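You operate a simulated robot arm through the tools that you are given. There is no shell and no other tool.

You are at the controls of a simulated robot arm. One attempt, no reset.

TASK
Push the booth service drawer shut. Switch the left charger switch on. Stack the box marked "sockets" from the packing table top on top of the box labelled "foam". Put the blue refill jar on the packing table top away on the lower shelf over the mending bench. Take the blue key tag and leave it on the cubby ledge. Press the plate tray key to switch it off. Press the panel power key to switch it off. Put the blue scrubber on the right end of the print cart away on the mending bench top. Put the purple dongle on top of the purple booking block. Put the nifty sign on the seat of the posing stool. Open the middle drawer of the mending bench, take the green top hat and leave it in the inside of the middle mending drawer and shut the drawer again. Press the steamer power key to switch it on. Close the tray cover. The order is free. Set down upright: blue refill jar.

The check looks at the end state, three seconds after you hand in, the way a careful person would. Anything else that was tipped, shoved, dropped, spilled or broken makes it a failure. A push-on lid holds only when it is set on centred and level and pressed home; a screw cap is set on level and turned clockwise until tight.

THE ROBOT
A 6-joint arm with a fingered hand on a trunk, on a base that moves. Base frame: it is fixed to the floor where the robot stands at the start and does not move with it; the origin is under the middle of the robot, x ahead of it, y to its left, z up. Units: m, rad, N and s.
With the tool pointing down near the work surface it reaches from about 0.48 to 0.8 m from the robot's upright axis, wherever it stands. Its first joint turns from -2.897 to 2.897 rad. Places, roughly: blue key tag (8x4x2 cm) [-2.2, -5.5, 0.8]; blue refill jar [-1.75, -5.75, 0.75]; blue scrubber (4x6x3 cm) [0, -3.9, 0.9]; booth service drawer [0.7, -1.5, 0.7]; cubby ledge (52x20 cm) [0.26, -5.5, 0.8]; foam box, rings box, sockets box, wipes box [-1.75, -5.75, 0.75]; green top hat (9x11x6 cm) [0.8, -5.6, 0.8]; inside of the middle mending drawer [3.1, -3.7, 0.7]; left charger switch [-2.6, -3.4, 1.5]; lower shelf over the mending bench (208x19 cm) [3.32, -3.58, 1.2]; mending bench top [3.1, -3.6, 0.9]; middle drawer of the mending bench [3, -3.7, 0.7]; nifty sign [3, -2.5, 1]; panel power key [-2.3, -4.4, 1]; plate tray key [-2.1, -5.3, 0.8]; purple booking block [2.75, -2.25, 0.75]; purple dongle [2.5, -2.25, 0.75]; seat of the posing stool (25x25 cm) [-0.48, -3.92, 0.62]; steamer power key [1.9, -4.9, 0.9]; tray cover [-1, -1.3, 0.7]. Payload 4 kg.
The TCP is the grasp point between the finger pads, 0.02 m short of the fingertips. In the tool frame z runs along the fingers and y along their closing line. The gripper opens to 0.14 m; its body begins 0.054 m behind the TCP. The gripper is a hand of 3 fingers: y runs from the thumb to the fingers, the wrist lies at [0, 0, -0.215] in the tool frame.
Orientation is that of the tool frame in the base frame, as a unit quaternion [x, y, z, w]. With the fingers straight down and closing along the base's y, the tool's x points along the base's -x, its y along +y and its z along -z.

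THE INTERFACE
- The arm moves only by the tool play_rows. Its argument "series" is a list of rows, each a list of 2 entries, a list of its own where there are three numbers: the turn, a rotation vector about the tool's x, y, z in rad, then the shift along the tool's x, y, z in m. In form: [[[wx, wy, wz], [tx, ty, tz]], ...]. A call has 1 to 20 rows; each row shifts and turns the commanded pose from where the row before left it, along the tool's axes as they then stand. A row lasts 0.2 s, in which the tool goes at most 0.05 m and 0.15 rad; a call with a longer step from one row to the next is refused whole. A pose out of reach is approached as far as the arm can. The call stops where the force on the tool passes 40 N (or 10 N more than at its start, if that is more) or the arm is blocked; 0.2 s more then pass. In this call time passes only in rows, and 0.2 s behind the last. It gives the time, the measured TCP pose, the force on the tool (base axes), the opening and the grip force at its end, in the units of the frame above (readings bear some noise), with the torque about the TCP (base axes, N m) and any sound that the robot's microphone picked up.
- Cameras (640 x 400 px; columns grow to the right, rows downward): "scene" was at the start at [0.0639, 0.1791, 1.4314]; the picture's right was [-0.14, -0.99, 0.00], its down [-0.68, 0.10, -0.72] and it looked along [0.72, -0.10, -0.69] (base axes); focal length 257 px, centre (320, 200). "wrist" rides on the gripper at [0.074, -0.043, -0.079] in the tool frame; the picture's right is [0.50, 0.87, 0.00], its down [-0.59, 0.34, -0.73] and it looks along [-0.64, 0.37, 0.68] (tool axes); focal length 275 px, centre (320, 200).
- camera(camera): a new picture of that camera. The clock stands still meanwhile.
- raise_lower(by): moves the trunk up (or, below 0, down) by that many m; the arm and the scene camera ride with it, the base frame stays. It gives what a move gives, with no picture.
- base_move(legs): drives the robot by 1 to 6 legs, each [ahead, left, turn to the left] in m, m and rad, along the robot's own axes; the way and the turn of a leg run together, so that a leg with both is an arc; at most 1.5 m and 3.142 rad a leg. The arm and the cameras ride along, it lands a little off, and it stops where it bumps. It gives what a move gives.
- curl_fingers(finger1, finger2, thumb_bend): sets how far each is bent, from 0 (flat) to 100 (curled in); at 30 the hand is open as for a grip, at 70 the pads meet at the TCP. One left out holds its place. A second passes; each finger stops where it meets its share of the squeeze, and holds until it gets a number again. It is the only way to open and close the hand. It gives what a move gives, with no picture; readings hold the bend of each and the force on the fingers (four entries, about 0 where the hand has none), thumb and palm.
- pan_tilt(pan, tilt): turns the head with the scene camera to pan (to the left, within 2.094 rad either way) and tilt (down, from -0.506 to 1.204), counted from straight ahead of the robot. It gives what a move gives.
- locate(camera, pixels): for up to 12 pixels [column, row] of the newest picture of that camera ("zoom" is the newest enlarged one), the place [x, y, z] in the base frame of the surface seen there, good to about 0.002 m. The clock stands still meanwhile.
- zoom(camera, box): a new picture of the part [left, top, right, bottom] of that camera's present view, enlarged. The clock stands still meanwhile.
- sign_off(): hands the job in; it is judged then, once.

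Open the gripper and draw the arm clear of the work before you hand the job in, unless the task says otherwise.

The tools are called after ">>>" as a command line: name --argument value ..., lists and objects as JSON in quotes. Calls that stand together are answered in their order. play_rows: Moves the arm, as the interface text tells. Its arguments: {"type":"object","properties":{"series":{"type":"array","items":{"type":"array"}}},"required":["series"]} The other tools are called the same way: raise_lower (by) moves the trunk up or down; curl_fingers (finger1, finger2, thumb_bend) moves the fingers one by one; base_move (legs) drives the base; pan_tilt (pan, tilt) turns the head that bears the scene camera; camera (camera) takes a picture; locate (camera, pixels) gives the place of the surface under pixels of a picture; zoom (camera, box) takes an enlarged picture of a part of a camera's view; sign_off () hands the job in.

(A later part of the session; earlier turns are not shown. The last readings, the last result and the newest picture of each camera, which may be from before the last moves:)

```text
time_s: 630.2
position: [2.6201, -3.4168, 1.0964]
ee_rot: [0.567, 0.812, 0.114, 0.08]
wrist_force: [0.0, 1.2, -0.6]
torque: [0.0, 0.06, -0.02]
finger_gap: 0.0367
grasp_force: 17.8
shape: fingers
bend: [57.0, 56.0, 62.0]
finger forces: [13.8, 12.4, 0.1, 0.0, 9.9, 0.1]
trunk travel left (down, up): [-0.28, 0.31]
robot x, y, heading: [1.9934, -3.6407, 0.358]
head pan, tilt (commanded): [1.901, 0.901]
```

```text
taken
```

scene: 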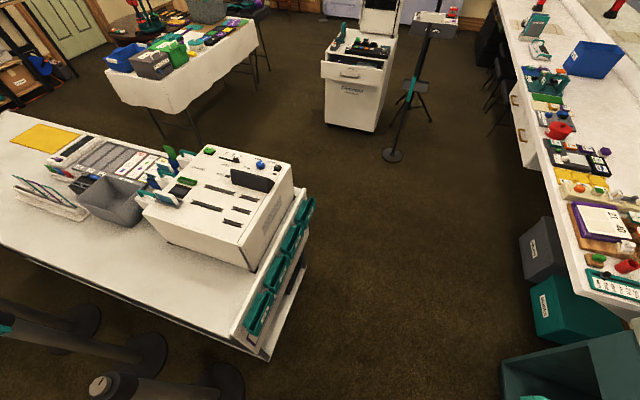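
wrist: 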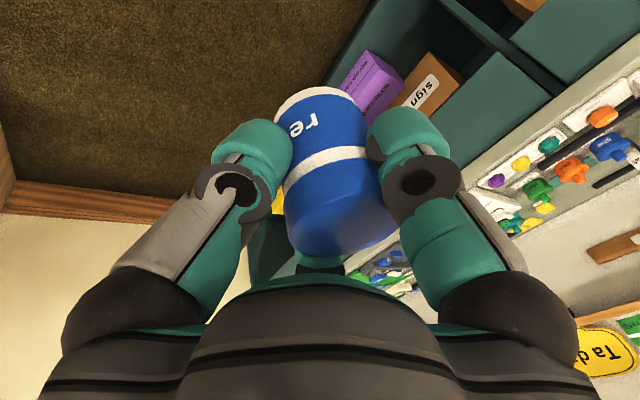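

The posts look upright. Now I raise the arm 17 cm and extend it 15 cm for the low-elbow configuration, still in front of the shelf.

>>> play_rows --series '[[[0, 0, 0], [0, 0.0117, -0.0409]], [[0, 0, 0], [0, 0.0117, -0.0409]], [[0, 0, 0], [0, 0.0117, -0.0409]], [[0, 0, 0], [0, 0.0117, -0.0409]], [[0, 0, 0], [0, 0.0361, 0.0104]], [[0, 0, 0], [0, 0.0361, 0.0104]], [[0, 0, 0], [0, 0.0361, 0.0104]], [[0, 0, 0], [0, 0.0361, 0.0104]]]'

>>> pan_tilt --pan 0.0 --tilt 0.4

>>> camera --camera "scene"

>>> camera --camera "wrist"

```text
time_s: 632.0
position: [2.7623, -3.3643, 1.2655]
ee_rot: [0.568, 0.811, 0.113, 0.079]
wrist_force: [1.0, -0.2, -0.9]
torque: [-0.04, 0.03, 0.02]
finger_gap: 0.0364
grasp_force: 17.7
shape: fingers
bend: [57.0, 56.0, 62.0]
finger forces: [13.7, 12.5, 0.0, 0.1, 9.7, 0.0]
trunk travel left (down, up): [-0.28, 0.31]
robot x, y, heading: [1.9935, -3.6441, 0.358]
head pan, tilt (commanded): [1.901, 0.901]
```

```text
time_s: 633.8
position: [2.7601, -3.366, 1.2674]
ee_rot: [0.568, 0.811, 0.114, 0.079]
wrist_force: [-0.8, 0.6, -0.7]
torque: [0.0, 0.0, -0.01]
finger_gap: 0.0366
grasp_force: 17.8
shape: fingers
bend: [57.0, 56.0, 62.0]
finger forces: [13.7, 12.5, 0.1, 0.0, 9.7, 0.0]
trunk travel left (down, up): [-0.28, 0.31]
robot x, y, heading: [1.9952, -3.647, 0.36]
head pan, tilt (commanded): [0.0, 0.4]
```

```text
taken
```

scene: 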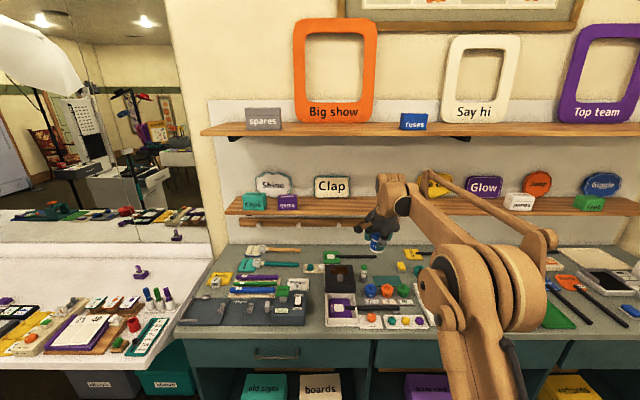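

```text
taken
```

wrist: 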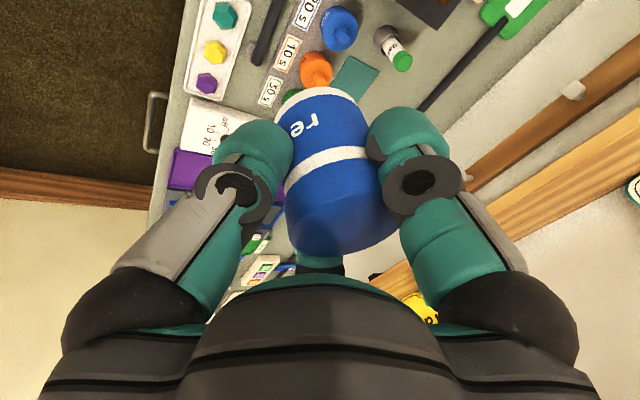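

The elbow is low now. I check the jar's uprightness again from wrist points.

>>> zoom --camera "scene" --box '[345, 200, 405, 260]'

>>> locate --camera "zoom" --pixels '[[310, 250], [310, 280], [310, 310], [310, 330], [330, 300], [290, 300]]'

>>> locate --camera "wrist" --pixels '[[340, 240], [310, 220], [380, 210], [350, 190], [320, 248], [285, 110], [305, 97], [330, 92], [350, 102], [295, 170], [300, 200]]'

```text
6.67 times, centred on (375, 230) of scene
```

zoom: 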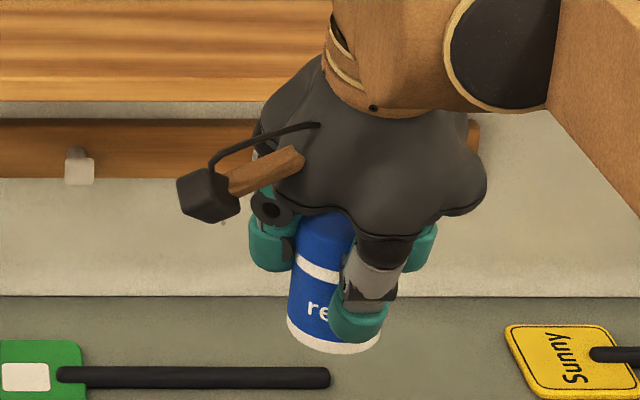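

```text
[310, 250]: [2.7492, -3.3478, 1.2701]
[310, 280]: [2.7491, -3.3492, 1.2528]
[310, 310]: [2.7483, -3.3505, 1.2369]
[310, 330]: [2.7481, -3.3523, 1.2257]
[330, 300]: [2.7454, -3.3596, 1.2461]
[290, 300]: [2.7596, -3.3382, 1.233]
```

```text
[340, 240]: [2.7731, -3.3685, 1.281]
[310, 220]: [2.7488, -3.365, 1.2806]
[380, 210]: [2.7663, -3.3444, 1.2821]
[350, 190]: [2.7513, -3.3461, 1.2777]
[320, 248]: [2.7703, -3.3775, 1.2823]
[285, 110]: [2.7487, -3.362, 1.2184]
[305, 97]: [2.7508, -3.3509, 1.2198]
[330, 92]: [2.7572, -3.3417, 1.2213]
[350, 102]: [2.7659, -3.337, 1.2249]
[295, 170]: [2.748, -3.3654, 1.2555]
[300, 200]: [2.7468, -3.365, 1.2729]
```

The jar hangs upright (top 1.282, bottom ≈1.212). I drive ahead in two steps so that it comes above the shelf.

>>> base_move --legs '[[0.28, 0, 0]]'

>>> camera --camera "scene"

>>> camera --camera "wrist"

```text
time_s: 635.8
position: [3.0256, -3.2659, 1.2667]
ee_rot: [0.567, 0.812, 0.113, 0.079]
wrist_force: [0.5, 0.6, -0.8]
torque: [0.0, 0.02, -0.02]
finger_gap: 0.0366
grasp_force: 18.1
shape: fingers
bend: [57.0, 56.0, 62.0]
finger forces: [13.7, 12.5, 0.0, 0.0, 9.8, 0.1]
trunk travel left (down, up): [-0.28, 0.31]
robot x, y, heading: [2.2588, -3.5458, 0.361]
head pan, tilt (commanded): [0.0, 0.4]
```

```text
taken
```

scene: 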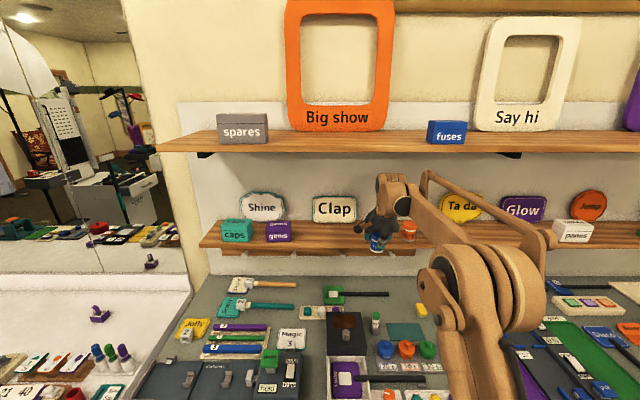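

```text
taken
```

wrist: 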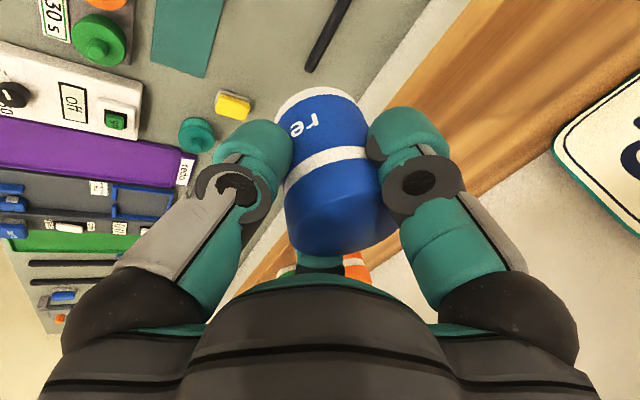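

The jar approaches just left of the orange one. I zoom to check the lateral gap.

>>> zoom --camera "scene" --box '[330, 150, 450, 270]'

>>> locate --camera "zoom" --pixels '[[375, 270], [355, 270], [395, 275], [230, 300], [180, 270], [260, 345], [245, 335], [200, 335], [310, 330], [245, 305]]'

```text
3.33 times, centred on (390, 210) of scene
```

zoom: 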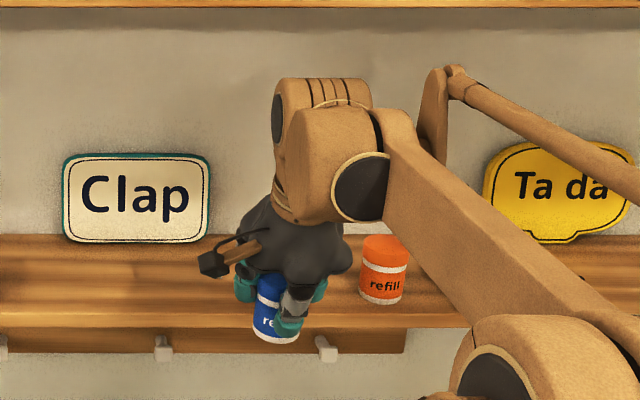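

```text
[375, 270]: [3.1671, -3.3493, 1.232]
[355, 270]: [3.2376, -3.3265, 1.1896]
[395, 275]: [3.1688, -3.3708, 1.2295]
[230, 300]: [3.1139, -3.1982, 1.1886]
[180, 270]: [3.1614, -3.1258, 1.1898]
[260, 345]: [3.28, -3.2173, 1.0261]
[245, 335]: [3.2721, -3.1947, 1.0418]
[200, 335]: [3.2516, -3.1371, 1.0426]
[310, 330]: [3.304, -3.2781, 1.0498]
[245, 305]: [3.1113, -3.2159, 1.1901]
```

Gap to the orange jar is fine. I move the final 12 cm forward over the shelf.

>>> base_move --legs '[[0.12, 0, 0]]'

>>> camera --camera "wrist"

>>> camera --camera "scene"

```text
time_s: 637.0
position: [3.1364, -3.2225, 1.2651]
ee_rot: [0.567, 0.812, 0.113, 0.079]
wrist_force: [-0.1, -0.5, -1.6]
torque: [-0.01, 0.03, -0.02]
finger_gap: 0.0368
grasp_force: 17.6
shape: fingers
bend: [57.0, 56.0, 62.0]
finger forces: [13.7, 12.5, 0.0, 0.1, 9.7, 0.0]
trunk travel left (down, up): [-0.28, 0.31]
robot x, y, heading: [2.3724, -3.5041, 0.361]
head pan, tilt (commanded): [0.0, 0.4]
```

```text
taken
```

wrist: 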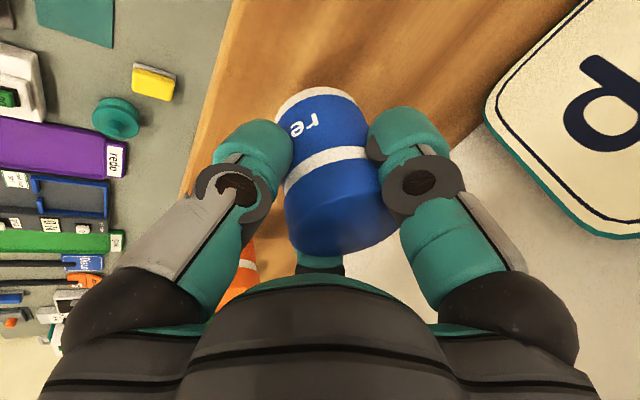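

```text
taken
```

scene: 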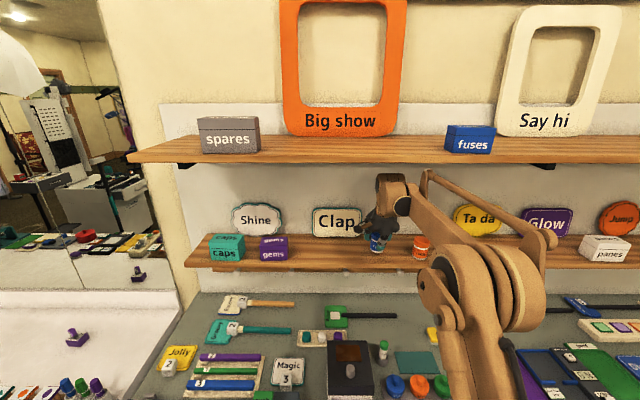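

The jar is above the shelf. I lower it gently to contact.

>>> play_rows --series '[[[0, 0, 0], [0, -0.0033, 0.0115]], [[0, 0, 0], [0, -0.0011, 0.0038]]]'

>>> play_rows --series '[[[0, 0, 0], [0, -0.0008, 0.0029]]]'

>>> play_rows --series '[[[0, 0, 0], [0, -0.0005, 0.0019]]]'

```text
time_s: 637.6
position: [3.1352, -3.223, 1.2503]
ee_rot: [0.567, 0.812, 0.114, 0.08]
wrist_force: [-0.6, -0.4, -1.1]
torque: [-0.01, -0.03, 0.02]
finger_gap: 0.0365
grasp_force: 17.6
shape: fingers
bend: [57.0, 56.0, 62.0]
finger forces: [13.6, 12.5, 0.0, 0.1, 9.7, 0.1]
trunk travel left (down, up): [-0.28, 0.31]
robot x, y, heading: [2.3698, -3.503, 0.353]
head pan, tilt (commanded): [0.0, 0.4]
```

```text
time_s: 638.0
position: [3.1355, -3.2227, 1.2465]
ee_rot: [0.567, 0.812, 0.115, 0.08]
wrist_force: [-0.3, -0.6, -1.1]
torque: [0.0, 0.05, 0.03]
finger_gap: 0.0365
grasp_force: 17.5
shape: fingers
bend: [57.0, 56.0, 62.0]
finger forces: [13.7, 12.4, 0.1, 0.1, 9.7, 0.0]
trunk travel left (down, up): [-0.28, 0.31]
robot x, y, heading: [2.3705, -3.5043, 0.36]
head pan, tilt (commanded): [0.0, 0.4]
```

```text
time_s: 638.4
position: [3.1356, -3.2229, 1.245]
ee_rot: [0.566, 0.813, 0.115, 0.08]
wrist_force: [-0.3, 0.3, -1.2]
torque: [0.01, 0.0, 0.01]
finger_gap: 0.0365
grasp_force: 18.0
shape: fingers
bend: [57.0, 56.0, 62.0]
finger forces: [13.7, 12.4, 0.1, 0.0, 9.7, 0.1]
trunk travel left (down, up): [-0.28, 0.31]
robot x, y, heading: [2.3723, -3.5036, 0.363]
head pan, tilt (commanded): [0.0, 0.4]
```

Not yet in contact; I continue in 2 mm steps.

>>> play_rows --series '[[[0, 0, 0], [0, -0.0005, 0.0019]]]'

>>> play_rows --series '[[[0, 0, 0], [0, -0.0005, 0.0019]]]'

>>> play_rows --series '[[[0, 0, 0], [0, -0.0005, 0.0019]]]'

```text
time_s: 638.8
position: [3.1358, -3.2233, 1.2434]
ee_rot: [0.566, 0.813, 0.114, 0.079]
wrist_force: [0.0, -0.1, -1.2]
torque: [-0.02, 0.01, -0.02]
finger_gap: 0.0364
grasp_force: 17.5
shape: fingers
bend: [57.0, 56.0, 62.0]
finger forces: [13.7, 12.5, 0.0, 0.1, 9.7, 0.0]
trunk travel left (down, up): [-0.28, 0.31]
robot x, y, heading: [2.372, -3.5026, 0.364]
head pan, tilt (commanded): [0.0, 0.4]
```

```text
time_s: 639.2
position: [3.1356, -3.224, 1.2426]
ee_rot: [0.566, 0.812, 0.115, 0.079]
wrist_force: [1.6, 0.7, 6.3]
torque: [-0.05, 0.0, -0.01]
finger_gap: 0.0364
grasp_force: 18.6
shape: fingers
bend: [57.0, 56.0, 63.0]
finger forces: [14.6, 12.3, 0.0, 0.0, 10.9, 0.0]
trunk travel left (down, up): [-0.28, 0.31]
robot x, y, heading: [2.3694, -3.5056, 0.36]
head pan, tilt (commanded): [0.0, 0.4]
```

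```text
time_s: 639.6
position: [3.1334, -3.2236, 1.2405]
ee_rot: [0.566, 0.812, 0.115, 0.081]
wrist_force: [3.4, 3.0, 15.2]
torque: [0.0, 0.01, 0.0]
finger_gap: 0.0362
grasp_force: 19.9
shape: fingers
bend: [56.0, 56.0, 63.0]
finger forces: [16.6, 11.3, 0.0, 0.0, 12.7, 0.0]
trunk travel left (down, up): [-0.28, 0.31]
robot x, y, heading: [2.3696, -3.5041, 0.36]
head pan, tilt (commanded): [0.0, 0.4]
```

Contact with 15 N and no torque — sitting flat. I ease 1 mm and open the digits.

>>> play_rows --series '[[[0, 0, 0], [0, 0.0003, -0.001]]]'

>>> curl_fingers --finger1 52 --finger2 52 --thumb_bend 54

>>> curl_fingers --finger1 44 --finger2 44 --thumb_bend 46

>>> camera --camera "wrist"

```text
time_s: 640.0
position: [3.1348, -3.2239, 1.2406]
ee_rot: [0.567, 0.812, 0.115, 0.08]
wrist_force: [1.3, 1.7, 8.3]
torque: [0.04, -0.01, 0.0]
finger_gap: 0.0362
grasp_force: 19.0
shape: fingers
bend: [56.0, 56.0, 63.0]
finger forces: [16.1, 11.4, 0.1, 0.0, 11.9, 0.0]
trunk travel left (down, up): [-0.28, 0.31]
robot x, y, heading: [2.3714, -3.5023, 0.36]
head pan, tilt (commanded): [0.0, 0.4]
```

```text
time_s: 641.0
position: [3.1352, -3.2236, 1.2411]
ee_rot: [0.566, 0.812, 0.114, 0.081]
wrist_force: [-0.5, -0.2, 0.7]
torque: [0.01, 0.0, -0.02]
finger_gap: 0.0542
grasp_force: 0.2
shape: fingers
bend: [52.0, 52.0, 54.0]
finger forces: [0.1, 0.1, 0.0, 0.0, 0.1, 0.0]
trunk travel left (down, up): [-0.28, 0.31]
robot x, y, heading: [2.37, -3.5021, 0.365]
head pan, tilt (commanded): [0.0, 0.4]
```

```text
time_s: 642.0
position: [3.1358, -3.2229, 1.2419]
ee_rot: [0.566, 0.812, 0.114, 0.079]
wrist_force: [1.2, 0.0, -0.1]
torque: [0.01, -0.03, -0.02]
finger_gap: 0.0791
grasp_force: 0.0
shape: fingers
bend: [44.0, 44.0, 46.0]
finger forces: [0.0, 0.0, 0.0, 0.1, 0.0, 0.0]
trunk travel left (down, up): [-0.28, 0.31]
robot x, y, heading: [2.3699, -3.5028, 0.364]
head pan, tilt (commanded): [0.0, 0.4]
```

```text
taken
```

wrist: 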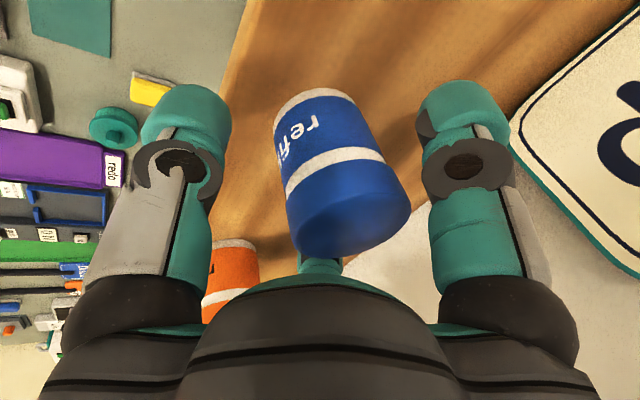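

The jar stands upright on the shelf. I open wide so the fingers pass on both sides and back straight out.

>>> curl_fingers --finger1 30 --finger2 30 --thumb_bend 40

>>> play_rows --series '[[[0, 0, 0], [0, 0.0033, -0.0115]]]'

>>> camera --camera "wrist"

```text
time_s: 643.0
position: [3.1359, -3.2238, 1.2411]
ee_rot: [0.566, 0.812, 0.114, 0.079]
wrist_force: [0.2, 0.4, -0.3]
torque: [-0.01, 0.01, -0.01]
finger_gap: 0.1096
grasp_force: 0.0
shape: fingers
bend: [30.0, 30.0, 40.0]
finger forces: [0.0, 0.1, 0.0, 0.1, 0.1, 0.1]
trunk travel left (down, up): [-0.28, 0.31]
robot x, y, heading: [2.3712, -3.5013, 0.361]
head pan, tilt (commanded): [0.0, 0.4]
```

```text
time_s: 643.4
position: [3.1343, -3.2225, 1.2528]
ee_rot: [0.567, 0.812, 0.114, 0.08]
wrist_force: [0.1, -0.3, 0.1]
torque: [0.02, -0.01, -0.05]
finger_gap: 0.1098
grasp_force: 0.1
shape: fingers
bend: [30.0, 30.0, 40.0]
finger forces: [0.0, 0.1, 0.1, 0.0, 0.0, 0.0]
trunk travel left (down, up): [-0.28, 0.31]
robot x, y, heading: [2.3747, -3.5061, 0.36]
head pan, tilt (commanded): [0.0, 0.4]
```

```text
taken
```

wrist: 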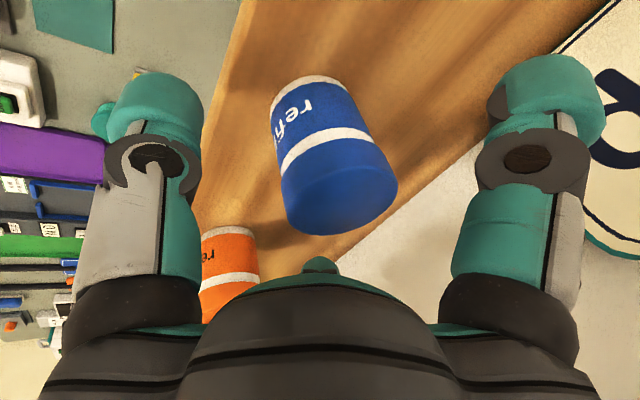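

Fingers straddle the jar with clearance on both sides. I back out straight.

>>> base_move --legs '[[-0.12, 0, 0]]'

>>> camera --camera "wrist"

>>> base_move --legs '[[-0.25, 0, 0]]'

>>> camera --camera "scene"

>>> zoom --camera "scene" --box '[240, 150, 440, 270]'

```text
time_s: 644.7
position: [3.019, -3.2669, 1.2548]
ee_rot: [0.568, 0.811, 0.116, 0.08]
wrist_force: [-0.1, 0.2, 0.5]
torque: [0.04, -0.02, 0.04]
finger_gap: 0.11
grasp_force: 0.0
shape: fingers
bend: [30.0, 30.0, 40.0]
finger forces: [0.1, 0.0, 0.1, 0.0, 0.0, 0.1]
trunk travel left (down, up): [-0.28, 0.31]
robot x, y, heading: [2.254, -3.5484, 0.362]
head pan, tilt (commanded): [0.0, 0.4]
```

```text
taken
```

wrist: 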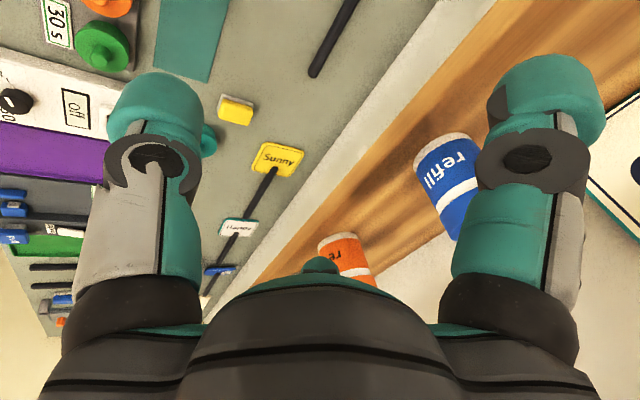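

```text
time_s: 646.5
position: [2.7842, -3.3575, 1.255]
ee_rot: [0.568, 0.811, 0.114, 0.08]
wrist_force: [0.0, -0.1, 0.6]
torque: [-0.02, 0.02, 0.01]
finger_gap: 0.1099
grasp_force: 0.0
shape: fingers
bend: [30.0, 30.0, 40.0]
finger forces: [0.1, 0.1, 0.0, 0.0, 0.0, 0.0]
trunk travel left (down, up): [-0.28, 0.31]
robot x, y, heading: [2.0216, -3.636, 0.354]
head pan, tilt (commanded): [0.0, 0.4]
```

```text
taken
```

scene: 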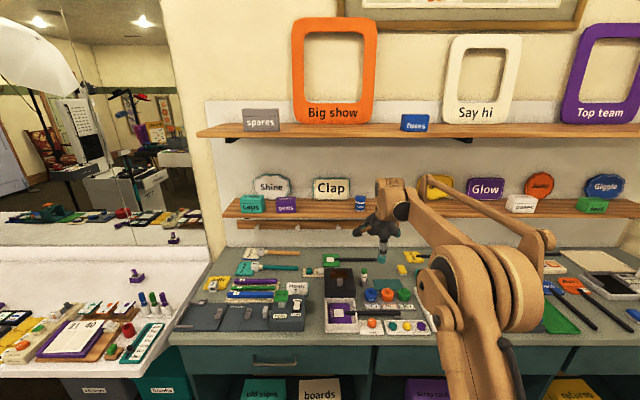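

```text
3.20 times, centred on (340, 210) of scene
```

zoom: 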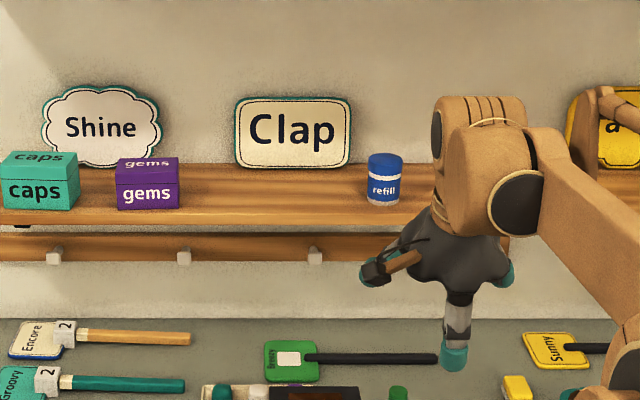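

The blue jar stands upright on the shelf. Last: the booth's service drawer. I straighten and retract the arm, then drive north around the cart's end.

>>> play_rows --series '[[[0.139, 0, 0], [0, 0, 0]], [[0.139, 0, 0], [0, 0, 0]], [[0, 0, 0], [0, -0.045, 0]], [[0, 0, 0], [0, -0.045, 0]], [[0, 0, 0], [0, -0.045, 0]], [[0, 0, 0], [0, -0.045, 0]], [[0, 0, 0], [0, -0.045, 0]], [[0, 0, 0], [0, -0.045, 0]]]'

>>> raise_lower --by 0.15

>>> base_move --legs '[[0, 1.35, 0], [-0.5, 0, 0]]'

>>> pan_tilt --pan 1.5 --tilt 0.6

>>> camera --camera "scene"

```text
time_s: 648.3
position: [2.5006, -3.4605, 1.2478]
ee_rot: [0.574, 0.819, 0.001, 0.0]
wrist_force: [-1.1, -0.8, 0.6]
torque: [0.01, -0.03, -0.02]
finger_gap: 0.1101
grasp_force: 0.1
shape: fingers
bend: [30.0, 30.0, 40.0]
finger forces: [0.0, 0.0, 0.0, 0.0, 0.1, 0.0]
out of reach, approached as far as the arm can: row 2
trunk travel left (down, up): [-0.28, 0.31]
robot x, y, heading: [2.0192, -3.6356, 0.355]
head pan, tilt (commanded): [0.0, 0.4]
```

```text
time_s: 650.0
position: [2.5024, -3.4601, 1.3975]
ee_rot: [0.574, 0.819, 0.001, 0.0]
wrist_force: [-0.6, 0.0, 0.4]
torque: [0.01, 0.03, -0.02]
finger_gap: 0.1101
grasp_force: 0.0
shape: fingers
bend: [30.0, 30.0, 40.0]
finger forces: [0.0, 0.0, 0.0, 0.0, 0.0, 0.1]
trunk travel left (down, up): [-0.43, 0.16]
robot x, y, heading: [2.0169, -3.6353, 0.359]
head pan, tilt (commanded): [0.0, 0.4]
```

```text
time_s: 659.3
position: [1.5678, -2.3803, 1.3974]
ee_rot: [0.577, 0.817, 0.001, 0.0]
wrist_force: [0.5, 0.6, 0.2]
torque: [0.02, 0.0, -0.01]
finger_gap: 0.1101
grasp_force: 0.1
shape: fingers
bend: [30.0, 30.0, 40.0]
finger forces: [0.1, 0.0, 0.1, 0.0, 0.0, 0.1]
trunk travel left (down, up): [-0.43, 0.16]
robot x, y, heading: [1.0805, -2.5497, 0.352]
head pan, tilt (commanded): [0.0, 0.4]
```

```text
time_s: 660.9
position: [1.5664, -2.3793, 1.3974]
ee_rot: [0.577, 0.817, 0.001, 0.001]
wrist_force: [-0.3, -1.3, 0.4]
torque: [0.01, 0.02, 0.03]
finger_gap: 0.1097
grasp_force: 0.1
shape: fingers
bend: [30.0, 30.0, 40.0]
finger forces: [0.1, 0.0, 0.0, 0.1, 0.0, 0.0]
trunk travel left (down, up): [-0.43, 0.16]
robot x, y, heading: [1.0808, -2.5552, 0.353]
head pan, tilt (commanded): [1.499, 0.6]
```

```text
taken
```

scene: 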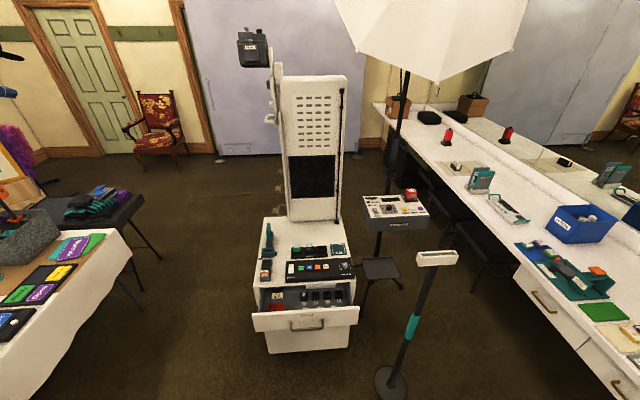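

The open service drawer with its handle is at (307,320), and a pedestal stands just right of it. I locate them.

>>> zoom --camera "scene" --box '[235, 205, 475, 355]'

>>> locate --camera "scene" --pixels '[[260, 318], [355, 312], [307, 318], [307, 326], [265, 345], [350, 340], [437, 257], [390, 382], [420, 290], [265, 285], [350, 280], [300, 295]]'

```text
2.67 times, centred on (355, 280) of scene
```

zoom: 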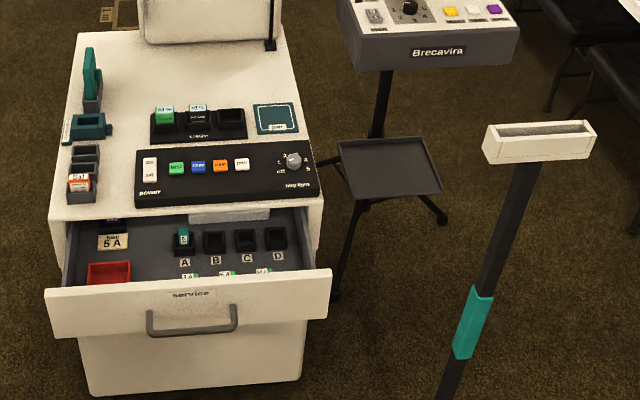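

```text
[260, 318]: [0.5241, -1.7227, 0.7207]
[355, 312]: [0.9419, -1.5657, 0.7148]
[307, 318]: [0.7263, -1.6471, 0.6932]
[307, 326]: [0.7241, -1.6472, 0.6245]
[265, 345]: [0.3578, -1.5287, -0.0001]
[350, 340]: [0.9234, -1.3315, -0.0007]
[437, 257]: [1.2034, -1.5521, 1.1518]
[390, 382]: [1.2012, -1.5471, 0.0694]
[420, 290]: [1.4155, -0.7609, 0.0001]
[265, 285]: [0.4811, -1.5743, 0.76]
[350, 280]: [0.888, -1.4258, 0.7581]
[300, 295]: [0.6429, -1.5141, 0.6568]
```

The service drawer's panel centre is at (0.726,-1.647), about 13–15 cm out; panel z≈0.62–0.73. I move in front of its left half and turn to face it.

>>> base_move --legs '[[-0.134, 0.1, 0], [0, 0, 1.569]]'

>>> curl_fingers --finger1 64 --finger2 64 --thumb_bend 64

>>> play_rows --series '[[[-0.133, 0, 0], [0, 0.0286, 0]], [[-0.133, 0, 0], [0, 0.0286, 0]], [[-0.133, 0, 0], [0, 0.0286, 0]], [[-0.133, 0, 0], [0, 0.0286, 0]], [[-0.133, 0, 0], [0, 0.0286, 0]], [[-0.133, 0, 0], [0, 0.0286, 0]]]'

>>> pan_tilt --pan 0.0 --tilt 0.7

>>> camera --camera "scene"

```text
time_s: 666.2
position: [0.7574, -2.0156, 1.3978]
ee_rot: [-0.159, 0.987, 0.002, 0.0]
wrist_force: [-0.2, 0.4, 0.1]
torque: [-0.02, 0.0, 0.0]
finger_gap: 0.1103
grasp_force: 0.0
shape: fingers
bend: [30.0, 30.0, 40.0]
finger forces: [0.1, 0.0, 0.1, 0.1, 0.0, 0.0]
trunk travel left (down, up): [-0.43, 0.16]
robot x, y, heading: [0.918, -2.5027, 1.897]
head pan, tilt (commanded): [1.499, 0.6]
```

```text
time_s: 667.2
position: [0.7573, -2.0157, 1.3972]
ee_rot: [-0.16, 0.987, -0.001, 0.0]
wrist_force: [-0.8, -0.2, 0.2]
torque: [0.0, -0.03, 0.0]
finger_gap: 0.0201
grasp_force: 0.0
shape: fingers
bend: [64.0, 64.0, 64.0]
finger forces: [0.0, 0.0, 0.0, 0.0, 0.1, 0.0]
trunk travel left (down, up): [-0.43, 0.16]
robot x, y, heading: [0.918, -2.5062, 1.898]
head pan, tilt (commanded): [1.499, 0.6]
```

```text
time_s: 668.6
position: [0.708, -1.8634, 1.4532]
ee_rot: [-0.146, 0.909, 0.385, -0.062]
wrist_force: [-0.6, 0.6, -0.2]
torque: [-0.01, 0.02, 0.0]
finger_gap: 0.0201
grasp_force: 0.0
shape: fingers
bend: [64.0, 64.0, 64.0]
finger forces: [0.1, 0.1, 0.1, 0.1, 0.0, 0.0]
trunk travel left (down, up): [-0.43, 0.16]
robot x, y, heading: [0.916, -2.5012, 1.902]
head pan, tilt (commanded): [1.499, 0.6]
```

```text
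time_s: 670.2
position: [0.7075, -1.8657, 1.4518]
ee_rot: [-0.146, 0.91, 0.383, -0.063]
wrist_force: [0.0, -0.6, -0.6]
torque: [0.0, 0.01, -0.02]
finger_gap: 0.0197
grasp_force: 0.0
shape: fingers
bend: [64.0, 64.0, 64.0]
finger forces: [0.1, 0.1, 0.1, 0.1, 0.1, 0.0]
trunk travel left (down, up): [-0.43, 0.16]
robot x, y, heading: [0.9217, -2.5029, 1.899]
head pan, tilt (commanded): [0.0, 0.7]
```

```text
taken
```

scene: 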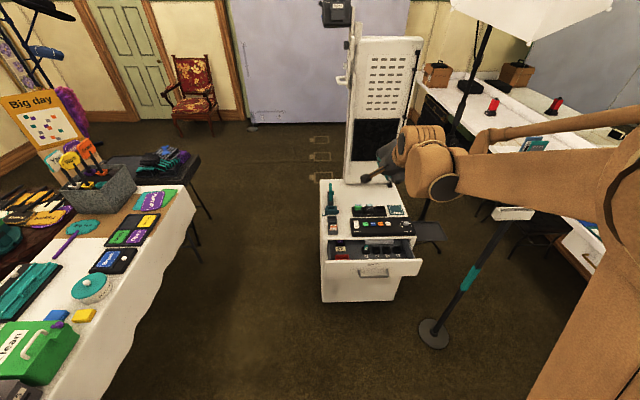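

The hand is tilted and points at the left half of the drawer. I lower trunk and arm to the panel's height, staying in front of it.

>>> raise_lower --by -0.4

>>> play_rows --series '[[[0, 0, 0], [0, -0.0322, 0.0314]], [[0, 0, 0], [0, -0.0322, 0.0314]], [[0, 0, 0], [0, -0.0322, 0.0314]], [[0, 0, 0], [0, -0.0322, 0.0314]], [[0, 0, 0], [0, -0.0322, 0.0314]], [[0, 0, 0], [0, -0.0322, 0.0314]], [[0, 0, 0], [0, -0.0322, 0.0314]]]'

>>> camera --camera "scene"

```text
time_s: 674.0
position: [0.7074, -1.8637, 1.0519]
ee_rot: [-0.147, 0.909, 0.384, -0.062]
wrist_force: [-0.3, 0.2, -0.3]
torque: [0.0, 0.0, -0.02]
finger_gap: 0.0199
grasp_force: 0.0
shape: fingers
bend: [64.0, 64.0, 64.0]
finger forces: [0.0, 0.0, 0.0, 0.0, 0.0, 0.0]
trunk travel left (down, up): [-0.03, 0.56]
robot x, y, heading: [0.9163, -2.5047, 1.904]
head pan, tilt (commanded): [0.0, 0.7]
```

```text
time_s: 675.6
position: [0.7074, -1.8644, 0.7377]
ee_rot: [-0.146, 0.91, 0.382, -0.061]
wrist_force: [0.5, 0.4, 0.4]
torque: [0.01, -0.05, 0.02]
finger_gap: 0.0201
grasp_force: 0.1
shape: fingers
bend: [64.0, 64.0, 64.0]
finger forces: [0.1, 0.0, 0.1, 0.0, 0.0, 0.0]
trunk travel left (down, up): [-0.03, 0.56]
robot x, y, heading: [0.9188, -2.5041, 1.9]
head pan, tilt (commanded): [0.0, 0.7]
```

```text
taken
```

scene: 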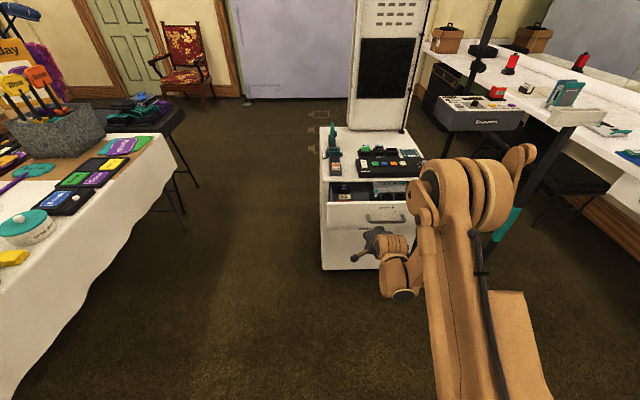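

I lower 4 cm more and check the alignment with the panel.

>>> play_rows --series '[[[0, 0, 0], [0, -0.0143, 0.014]], [[0, 0, 0], [0, -0.0107, 0.0105]]]'

>>> zoom --camera "scene" --box '[300, 140, 460, 300]'

>>> locate --camera "zoom" --pixels '[[130, 170], [200, 170], [200, 165], [340, 195], [200, 200], [270, 225], [290, 240], [330, 205], [180, 145], [130, 195]]'

```text
time_s: 676.2
position: [0.702, -1.8484, 0.7098]
ee_rot: [-0.146, 0.91, 0.382, -0.061]
wrist_force: [0.1, 0.5, 0.4]
torque: [0.0, -0.03, 0.01]
finger_gap: 0.0196
grasp_force: 0.0
shape: fingers
bend: [64.0, 64.0, 64.0]
finger forces: [0.0, 0.1, 0.0, 0.0, 0.0, 0.0]
out of reach, approached as far as the arm can: row 1, 2
trunk travel left (down, up): [-0.03, 0.56]
robot x, y, heading: [0.9164, -2.5012, 1.894]
head pan, tilt (commanded): [0.0, 0.7]
```

```text
2.50 times, centred on (380, 220) of scene
```

zoom: 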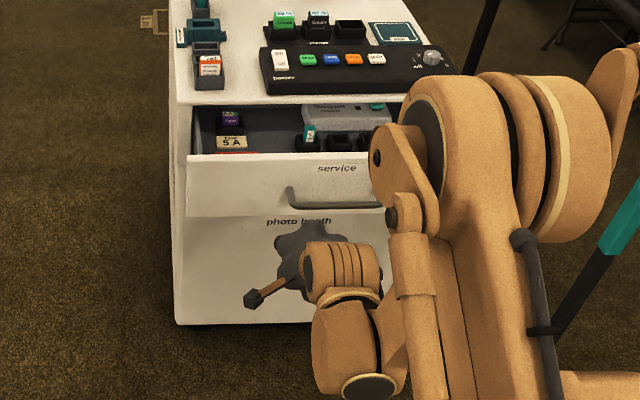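

```text
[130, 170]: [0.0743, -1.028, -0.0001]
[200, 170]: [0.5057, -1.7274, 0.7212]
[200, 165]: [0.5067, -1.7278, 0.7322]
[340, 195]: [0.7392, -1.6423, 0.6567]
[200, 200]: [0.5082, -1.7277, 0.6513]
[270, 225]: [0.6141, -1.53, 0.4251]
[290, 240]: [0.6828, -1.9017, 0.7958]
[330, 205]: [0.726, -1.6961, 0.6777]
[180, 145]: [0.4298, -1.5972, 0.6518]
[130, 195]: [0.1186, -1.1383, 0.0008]
```

The tip is level with the panel (z≈0.69) but near the handle's left mount, so I shift 5 cm left and advance.

>>> base_move --legs '[[0, 0.055, 0], [0.15, 0, 0]]'

>>> zoom --camera "scene" --box '[300, 140, 460, 300]'

```text
time_s: 678.1
position: [0.6026, -1.7266, 0.71]
ee_rot: [-0.145, 0.91, 0.383, -0.062]
wrist_force: [-0.3, 0.1, -0.8]
torque: [0.0, 0.0, -0.03]
finger_gap: 0.0194
grasp_force: 0.0
shape: fingers
bend: [64.0, 64.0, 64.0]
finger forces: [0.0, 0.1, 0.0, 0.1, 0.0, 0.0]
trunk travel left (down, up): [-0.03, 0.56]
robot x, y, heading: [0.8194, -2.3801, 1.903]
head pan, tilt (commanded): [0.0, 0.7]
```

```text
2.50 times, centred on (380, 220) of scene
```

zoom: 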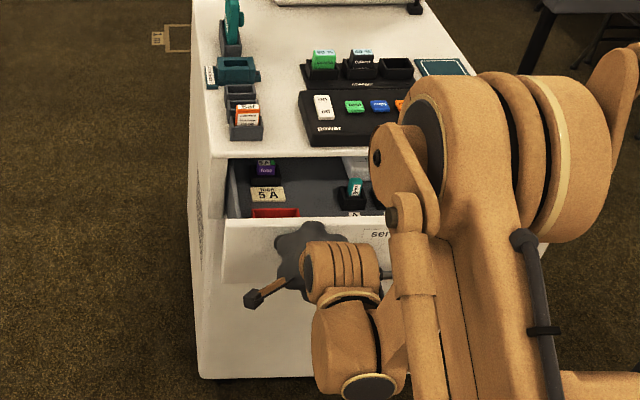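

The fist is ~1.5 cm from the panel, left of the handle. I push in small steps.

>>> base_move --legs '[[0.06, 0, 0]]'

>>> base_move --legs '[[0.05, 0, 0]]'

>>> zoom --camera "scene" --box '[300, 140, 460, 300]'

```text
time_s: 679.1
position: [0.5846, -1.6694, 0.7103]
ee_rot: [-0.145, 0.91, 0.383, -0.06]
wrist_force: [-0.9, -0.3, 0.1]
torque: [-0.01, -0.01, -0.01]
finger_gap: 0.0196
grasp_force: 0.0
shape: fingers
bend: [64.0, 64.0, 64.0]
finger forces: [0.1, 0.0, 0.1, 0.0, 0.0, 0.0]
trunk travel left (down, up): [-0.03, 0.56]
robot x, y, heading: [0.8009, -2.324, 1.9]
head pan, tilt (commanded): [0.0, 0.7]
```

```text
time_s: 680.0
position: [0.5683, -1.6213, 0.7093]
ee_rot: [-0.146, 0.91, 0.382, -0.061]
wrist_force: [0.2, 0.1, 0.3]
torque: [0.0, 0.0, 0.02]
finger_gap: 0.0192
grasp_force: 0.1
shape: fingers
bend: [64.0, 64.0, 64.0]
finger forces: [0.0, 0.0, 0.0, 0.0, 0.1, 0.1]
trunk travel left (down, up): [-0.03, 0.56]
robot x, y, heading: [0.7841, -2.2785, 1.907]
head pan, tilt (commanded): [0.0, 0.7]
```

```text
2.50 times, centred on (380, 220) of scene
```

zoom: 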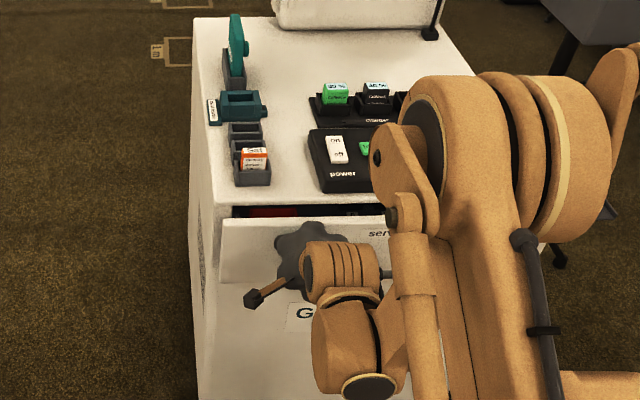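

The drawer has gone in most of the way. I measure what remains.

>>> locate --camera "zoom" --pixels '[[250, 225], [250, 240], [250, 200], [250, 190], [230, 260], [220, 200]]'

>>> play_rows --series '[[[0, 0, 0], [0, 0.0072, 0.007]], [[0, 0, 0], [0, 0.0072, 0.007]]]'

```text
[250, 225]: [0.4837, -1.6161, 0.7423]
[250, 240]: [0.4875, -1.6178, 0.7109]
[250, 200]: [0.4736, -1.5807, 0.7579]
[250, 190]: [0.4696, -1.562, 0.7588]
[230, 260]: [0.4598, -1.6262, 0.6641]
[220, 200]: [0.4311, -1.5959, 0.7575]
```

```text
time_s: 680.6
position: [0.5626, -1.6026, 0.7095]
ee_rot: [-0.146, 0.91, 0.382, -0.061]
wrist_force: [-0.3, -0.4, 0.1]
torque: [0.0, 0.0, 0.0]
finger_gap: 0.0194
grasp_force: 0.1
shape: fingers
bend: [64.0, 64.0, 64.0]
finger forces: [0.0, 0.0, 0.1, 0.1, 0.0, 0.1]
trunk travel left (down, up): [-0.03, 0.56]
robot x, y, heading: [0.7846, -2.2779, 1.894]
head pan, tilt (commanded): [0.0, 0.7]
```

Nearly closed. I keep pushing with the arm in small steps until it meets the stop.

>>> play_rows --series '[[[0, 0, 0], [0, 0.0036, 0.0035]], [[0, 0, 0], [0, 0.0036, 0.0035]]]'

>>> play_rows --series '[[[0, 0, 0], [0, 0.0036, 0.0035]], [[0, 0, 0], [0, 0.0036, 0.0035]]]'

>>> zoom --camera "scene" --box '[300, 140, 460, 300]'

```text
time_s: 681.2
position: [0.5599, -1.5963, 0.7104]
ee_rot: [-0.146, 0.91, 0.383, -0.061]
wrist_force: [7.6, -21.4, -1.5]
torque: [-0.16, -0.04, -0.03]
finger_gap: 0.016
grasp_force: 11.4
shape: fingers
bend: [66.0, 65.0, 64.0]
finger forces: [11.4, 11.3, 0.1, 0.0, 0.0, 0.0]
trunk travel left (down, up): [-0.03, 0.56]
robot x, y, heading: [0.785, -2.2785, 1.899]
head pan, tilt (commanded): [0.0, 0.7]
```

```text
time_s: 681.7
position: [0.5596, -1.5924, 0.7108]
ee_rot: [-0.145, 0.911, 0.381, -0.06]
wrist_force: [6.2, -17.3, 4.2]
torque: [-0.03, -0.03, -0.06]
finger_gap: 0.0126
grasp_force: 9.6
shape: fingers
bend: [74.0, 73.0, 64.0]
finger forces: [10.0, 10.5, 0.0, 0.0, 0.1, 0.1]
trunk travel left (down, up): [-0.03, 0.56]
robot x, y, heading: [0.7836, -2.2772, 1.897]
head pan, tilt (commanded): [0.0, 0.7]
stopped in row 2: the force on the tool passed its limit at 47 N (the readings are from after the stop); the commanded pose is now the measured one
```

```text
2.50 times, centred on (380, 220) of scene
```

zoom: 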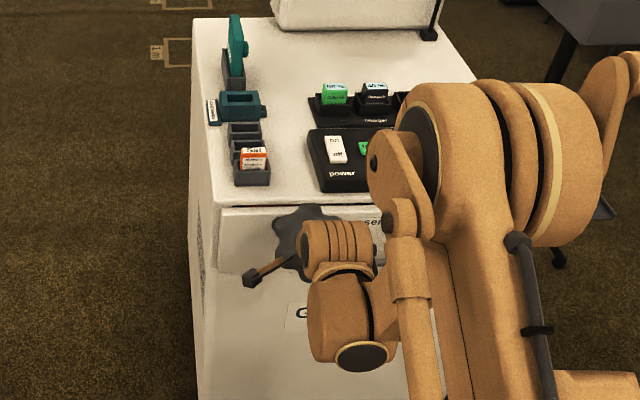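

The drawer is against its stop (47 N). I back off and verify it's shut and nothing on top moved.

>>> base_move --legs '[[-0.35, 0, 0]]'

>>> raise_lower --by 0.4

>>> camera --camera "scene"

>>> zoom --camera "scene" --box '[280, 120, 480, 290]'

```text
time_s: 683.9
position: [0.6711, -1.9169, 0.7114]
ee_rot: [-0.145, 0.911, 0.381, -0.059]
wrist_force: [0.3, 0.2, 0.0]
torque: [-0.01, 0.0, -0.01]
finger_gap: 0.0194
grasp_force: 0.1
shape: fingers
bend: [64.0, 64.0, 64.0]
finger forces: [0.0, 0.1, 0.0, 0.1, 0.0, 0.0]
trunk travel left (down, up): [-0.03, 0.56]
robot x, y, heading: [0.8954, -2.6059, 1.898]
head pan, tilt (commanded): [0.0, 0.7]
```

```text
time_s: 687.8
position: [0.6708, -1.9172, 1.1093]
ee_rot: [-0.145, 0.911, 0.381, -0.06]
wrist_force: [0.0, -0.4, -0.8]
torque: [0.03, 0.02, -0.01]
finger_gap: 0.0194
grasp_force: 0.0
shape: fingers
bend: [64.0, 64.0, 64.0]
finger forces: [0.0, 0.1, 0.0, 0.0, 0.0, 0.0]
trunk travel left (down, up): [-0.43, 0.16]
robot x, y, heading: [0.8946, -2.6039, 1.898]
head pan, tilt (commanded): [0.0, 0.7]
```

```text
taken
```

scene: 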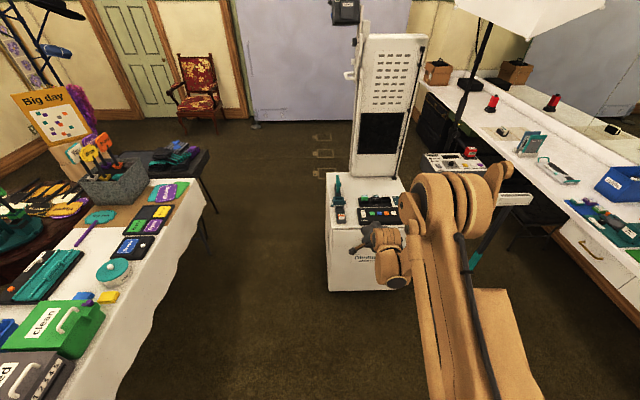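

```text
2.35 times, centred on (380, 205) of scene
```

zoom: 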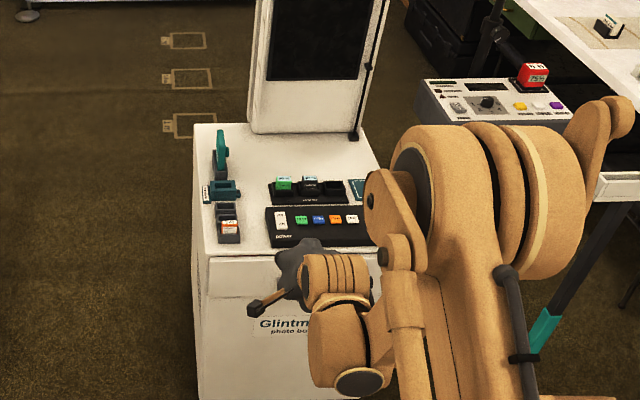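

The drawer looks flush. I verify its face relative to the cabinet edge, and that the cabinet hasn't moved.

>>> locate --camera "zoom" --pixels '[[230, 262], [230, 275], [230, 290], [215, 252], [230, 240], [250, 252], [212, 270], [225, 310]]'

```text
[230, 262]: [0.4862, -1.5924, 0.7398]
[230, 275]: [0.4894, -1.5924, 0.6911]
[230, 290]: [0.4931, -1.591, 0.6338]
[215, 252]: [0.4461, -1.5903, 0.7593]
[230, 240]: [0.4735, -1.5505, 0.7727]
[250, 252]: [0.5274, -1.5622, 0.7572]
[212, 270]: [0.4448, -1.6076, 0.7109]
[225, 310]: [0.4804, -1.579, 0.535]
```

I zoom in on the drawer's top edge to make sure there is no gap.

>>> zoom --camera "scene" --box '[325, 215, 375, 260]'

>>> base_move --legs '[[-0.2, -0.25, 0]]'

>>> camera --camera "scene"

>>> zoom --camera "scene" --box '[260, 120, 420, 260]'

```text
8.89 times, centred on (350, 238) of scene
```

zoom: 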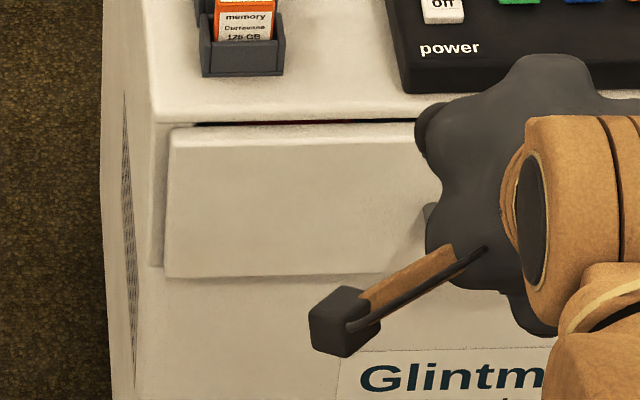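

```text
time_s: 689.9
position: [0.9859, -1.9975, 1.1091]
ee_rot: [-0.133, 0.913, 0.381, -0.056]
wrist_force: [-3.7, -0.7, -0.8]
torque: [0.04, -0.13, -0.11]
finger_gap: 0.0194
grasp_force: 0.0
shape: fingers
bend: [64.0, 64.0, 64.0]
finger forces: [0.0, 0.0, 0.0, 0.0, 0.0, 0.0]
trunk travel left (down, up): [-0.43, 0.16]
robot x, y, heading: [1.1892, -2.6943, 1.869]
head pan, tilt (commanded): [0.0, 0.7]
```

```text
taken
```

scene: 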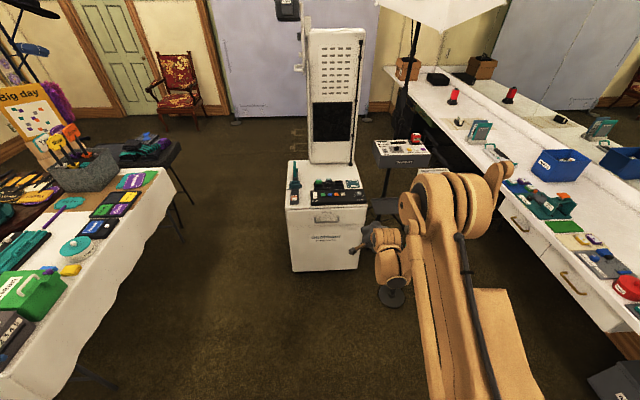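

```text
2.86 times, centred on (340, 190) of scene
```

zoom: 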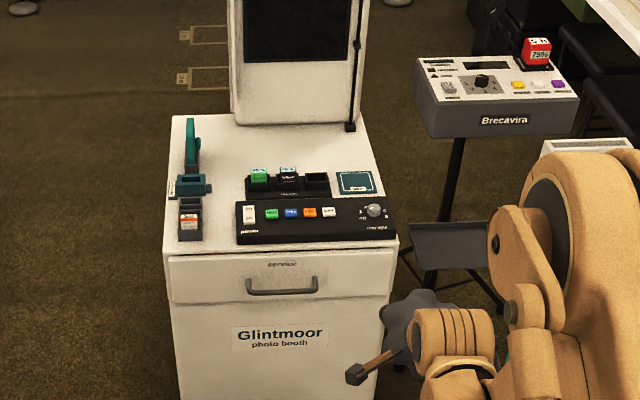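

The drawer is flush now. The last reading shows a small force on the tool, so I check for any contact with the pedestal.

>>> pan_tilt --pan -0.2 --tilt 0.8

>>> camera --camera "scene"

>>> camera --camera "wrist"

```text
time_s: 690.6
position: [0.9847, -1.998, 1.1104]
ee_rot: [-0.135, 0.913, 0.382, -0.055]
wrist_force: [0.1, -0.3, 0.2]
torque: [0.01, 0.0, -0.03]
finger_gap: 0.0197
grasp_force: 0.0
shape: fingers
bend: [64.0, 64.0, 64.0]
finger forces: [0.1, 0.0, 0.0, 0.0, 0.1, 0.1]
trunk travel left (down, up): [-0.43, 0.16]
robot x, y, heading: [1.193, -2.692, 1.873]
head pan, tilt (commanded): [-0.201, 0.799]
```

```text
taken
```

scene: 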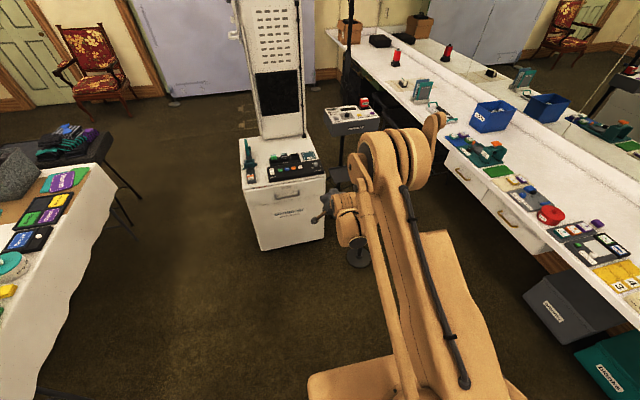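

```text
taken
```

wrist: 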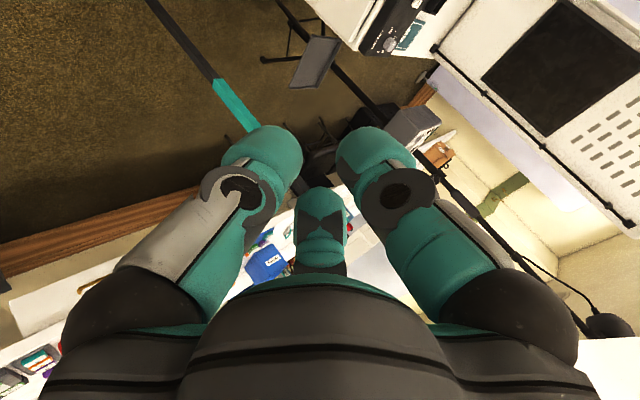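

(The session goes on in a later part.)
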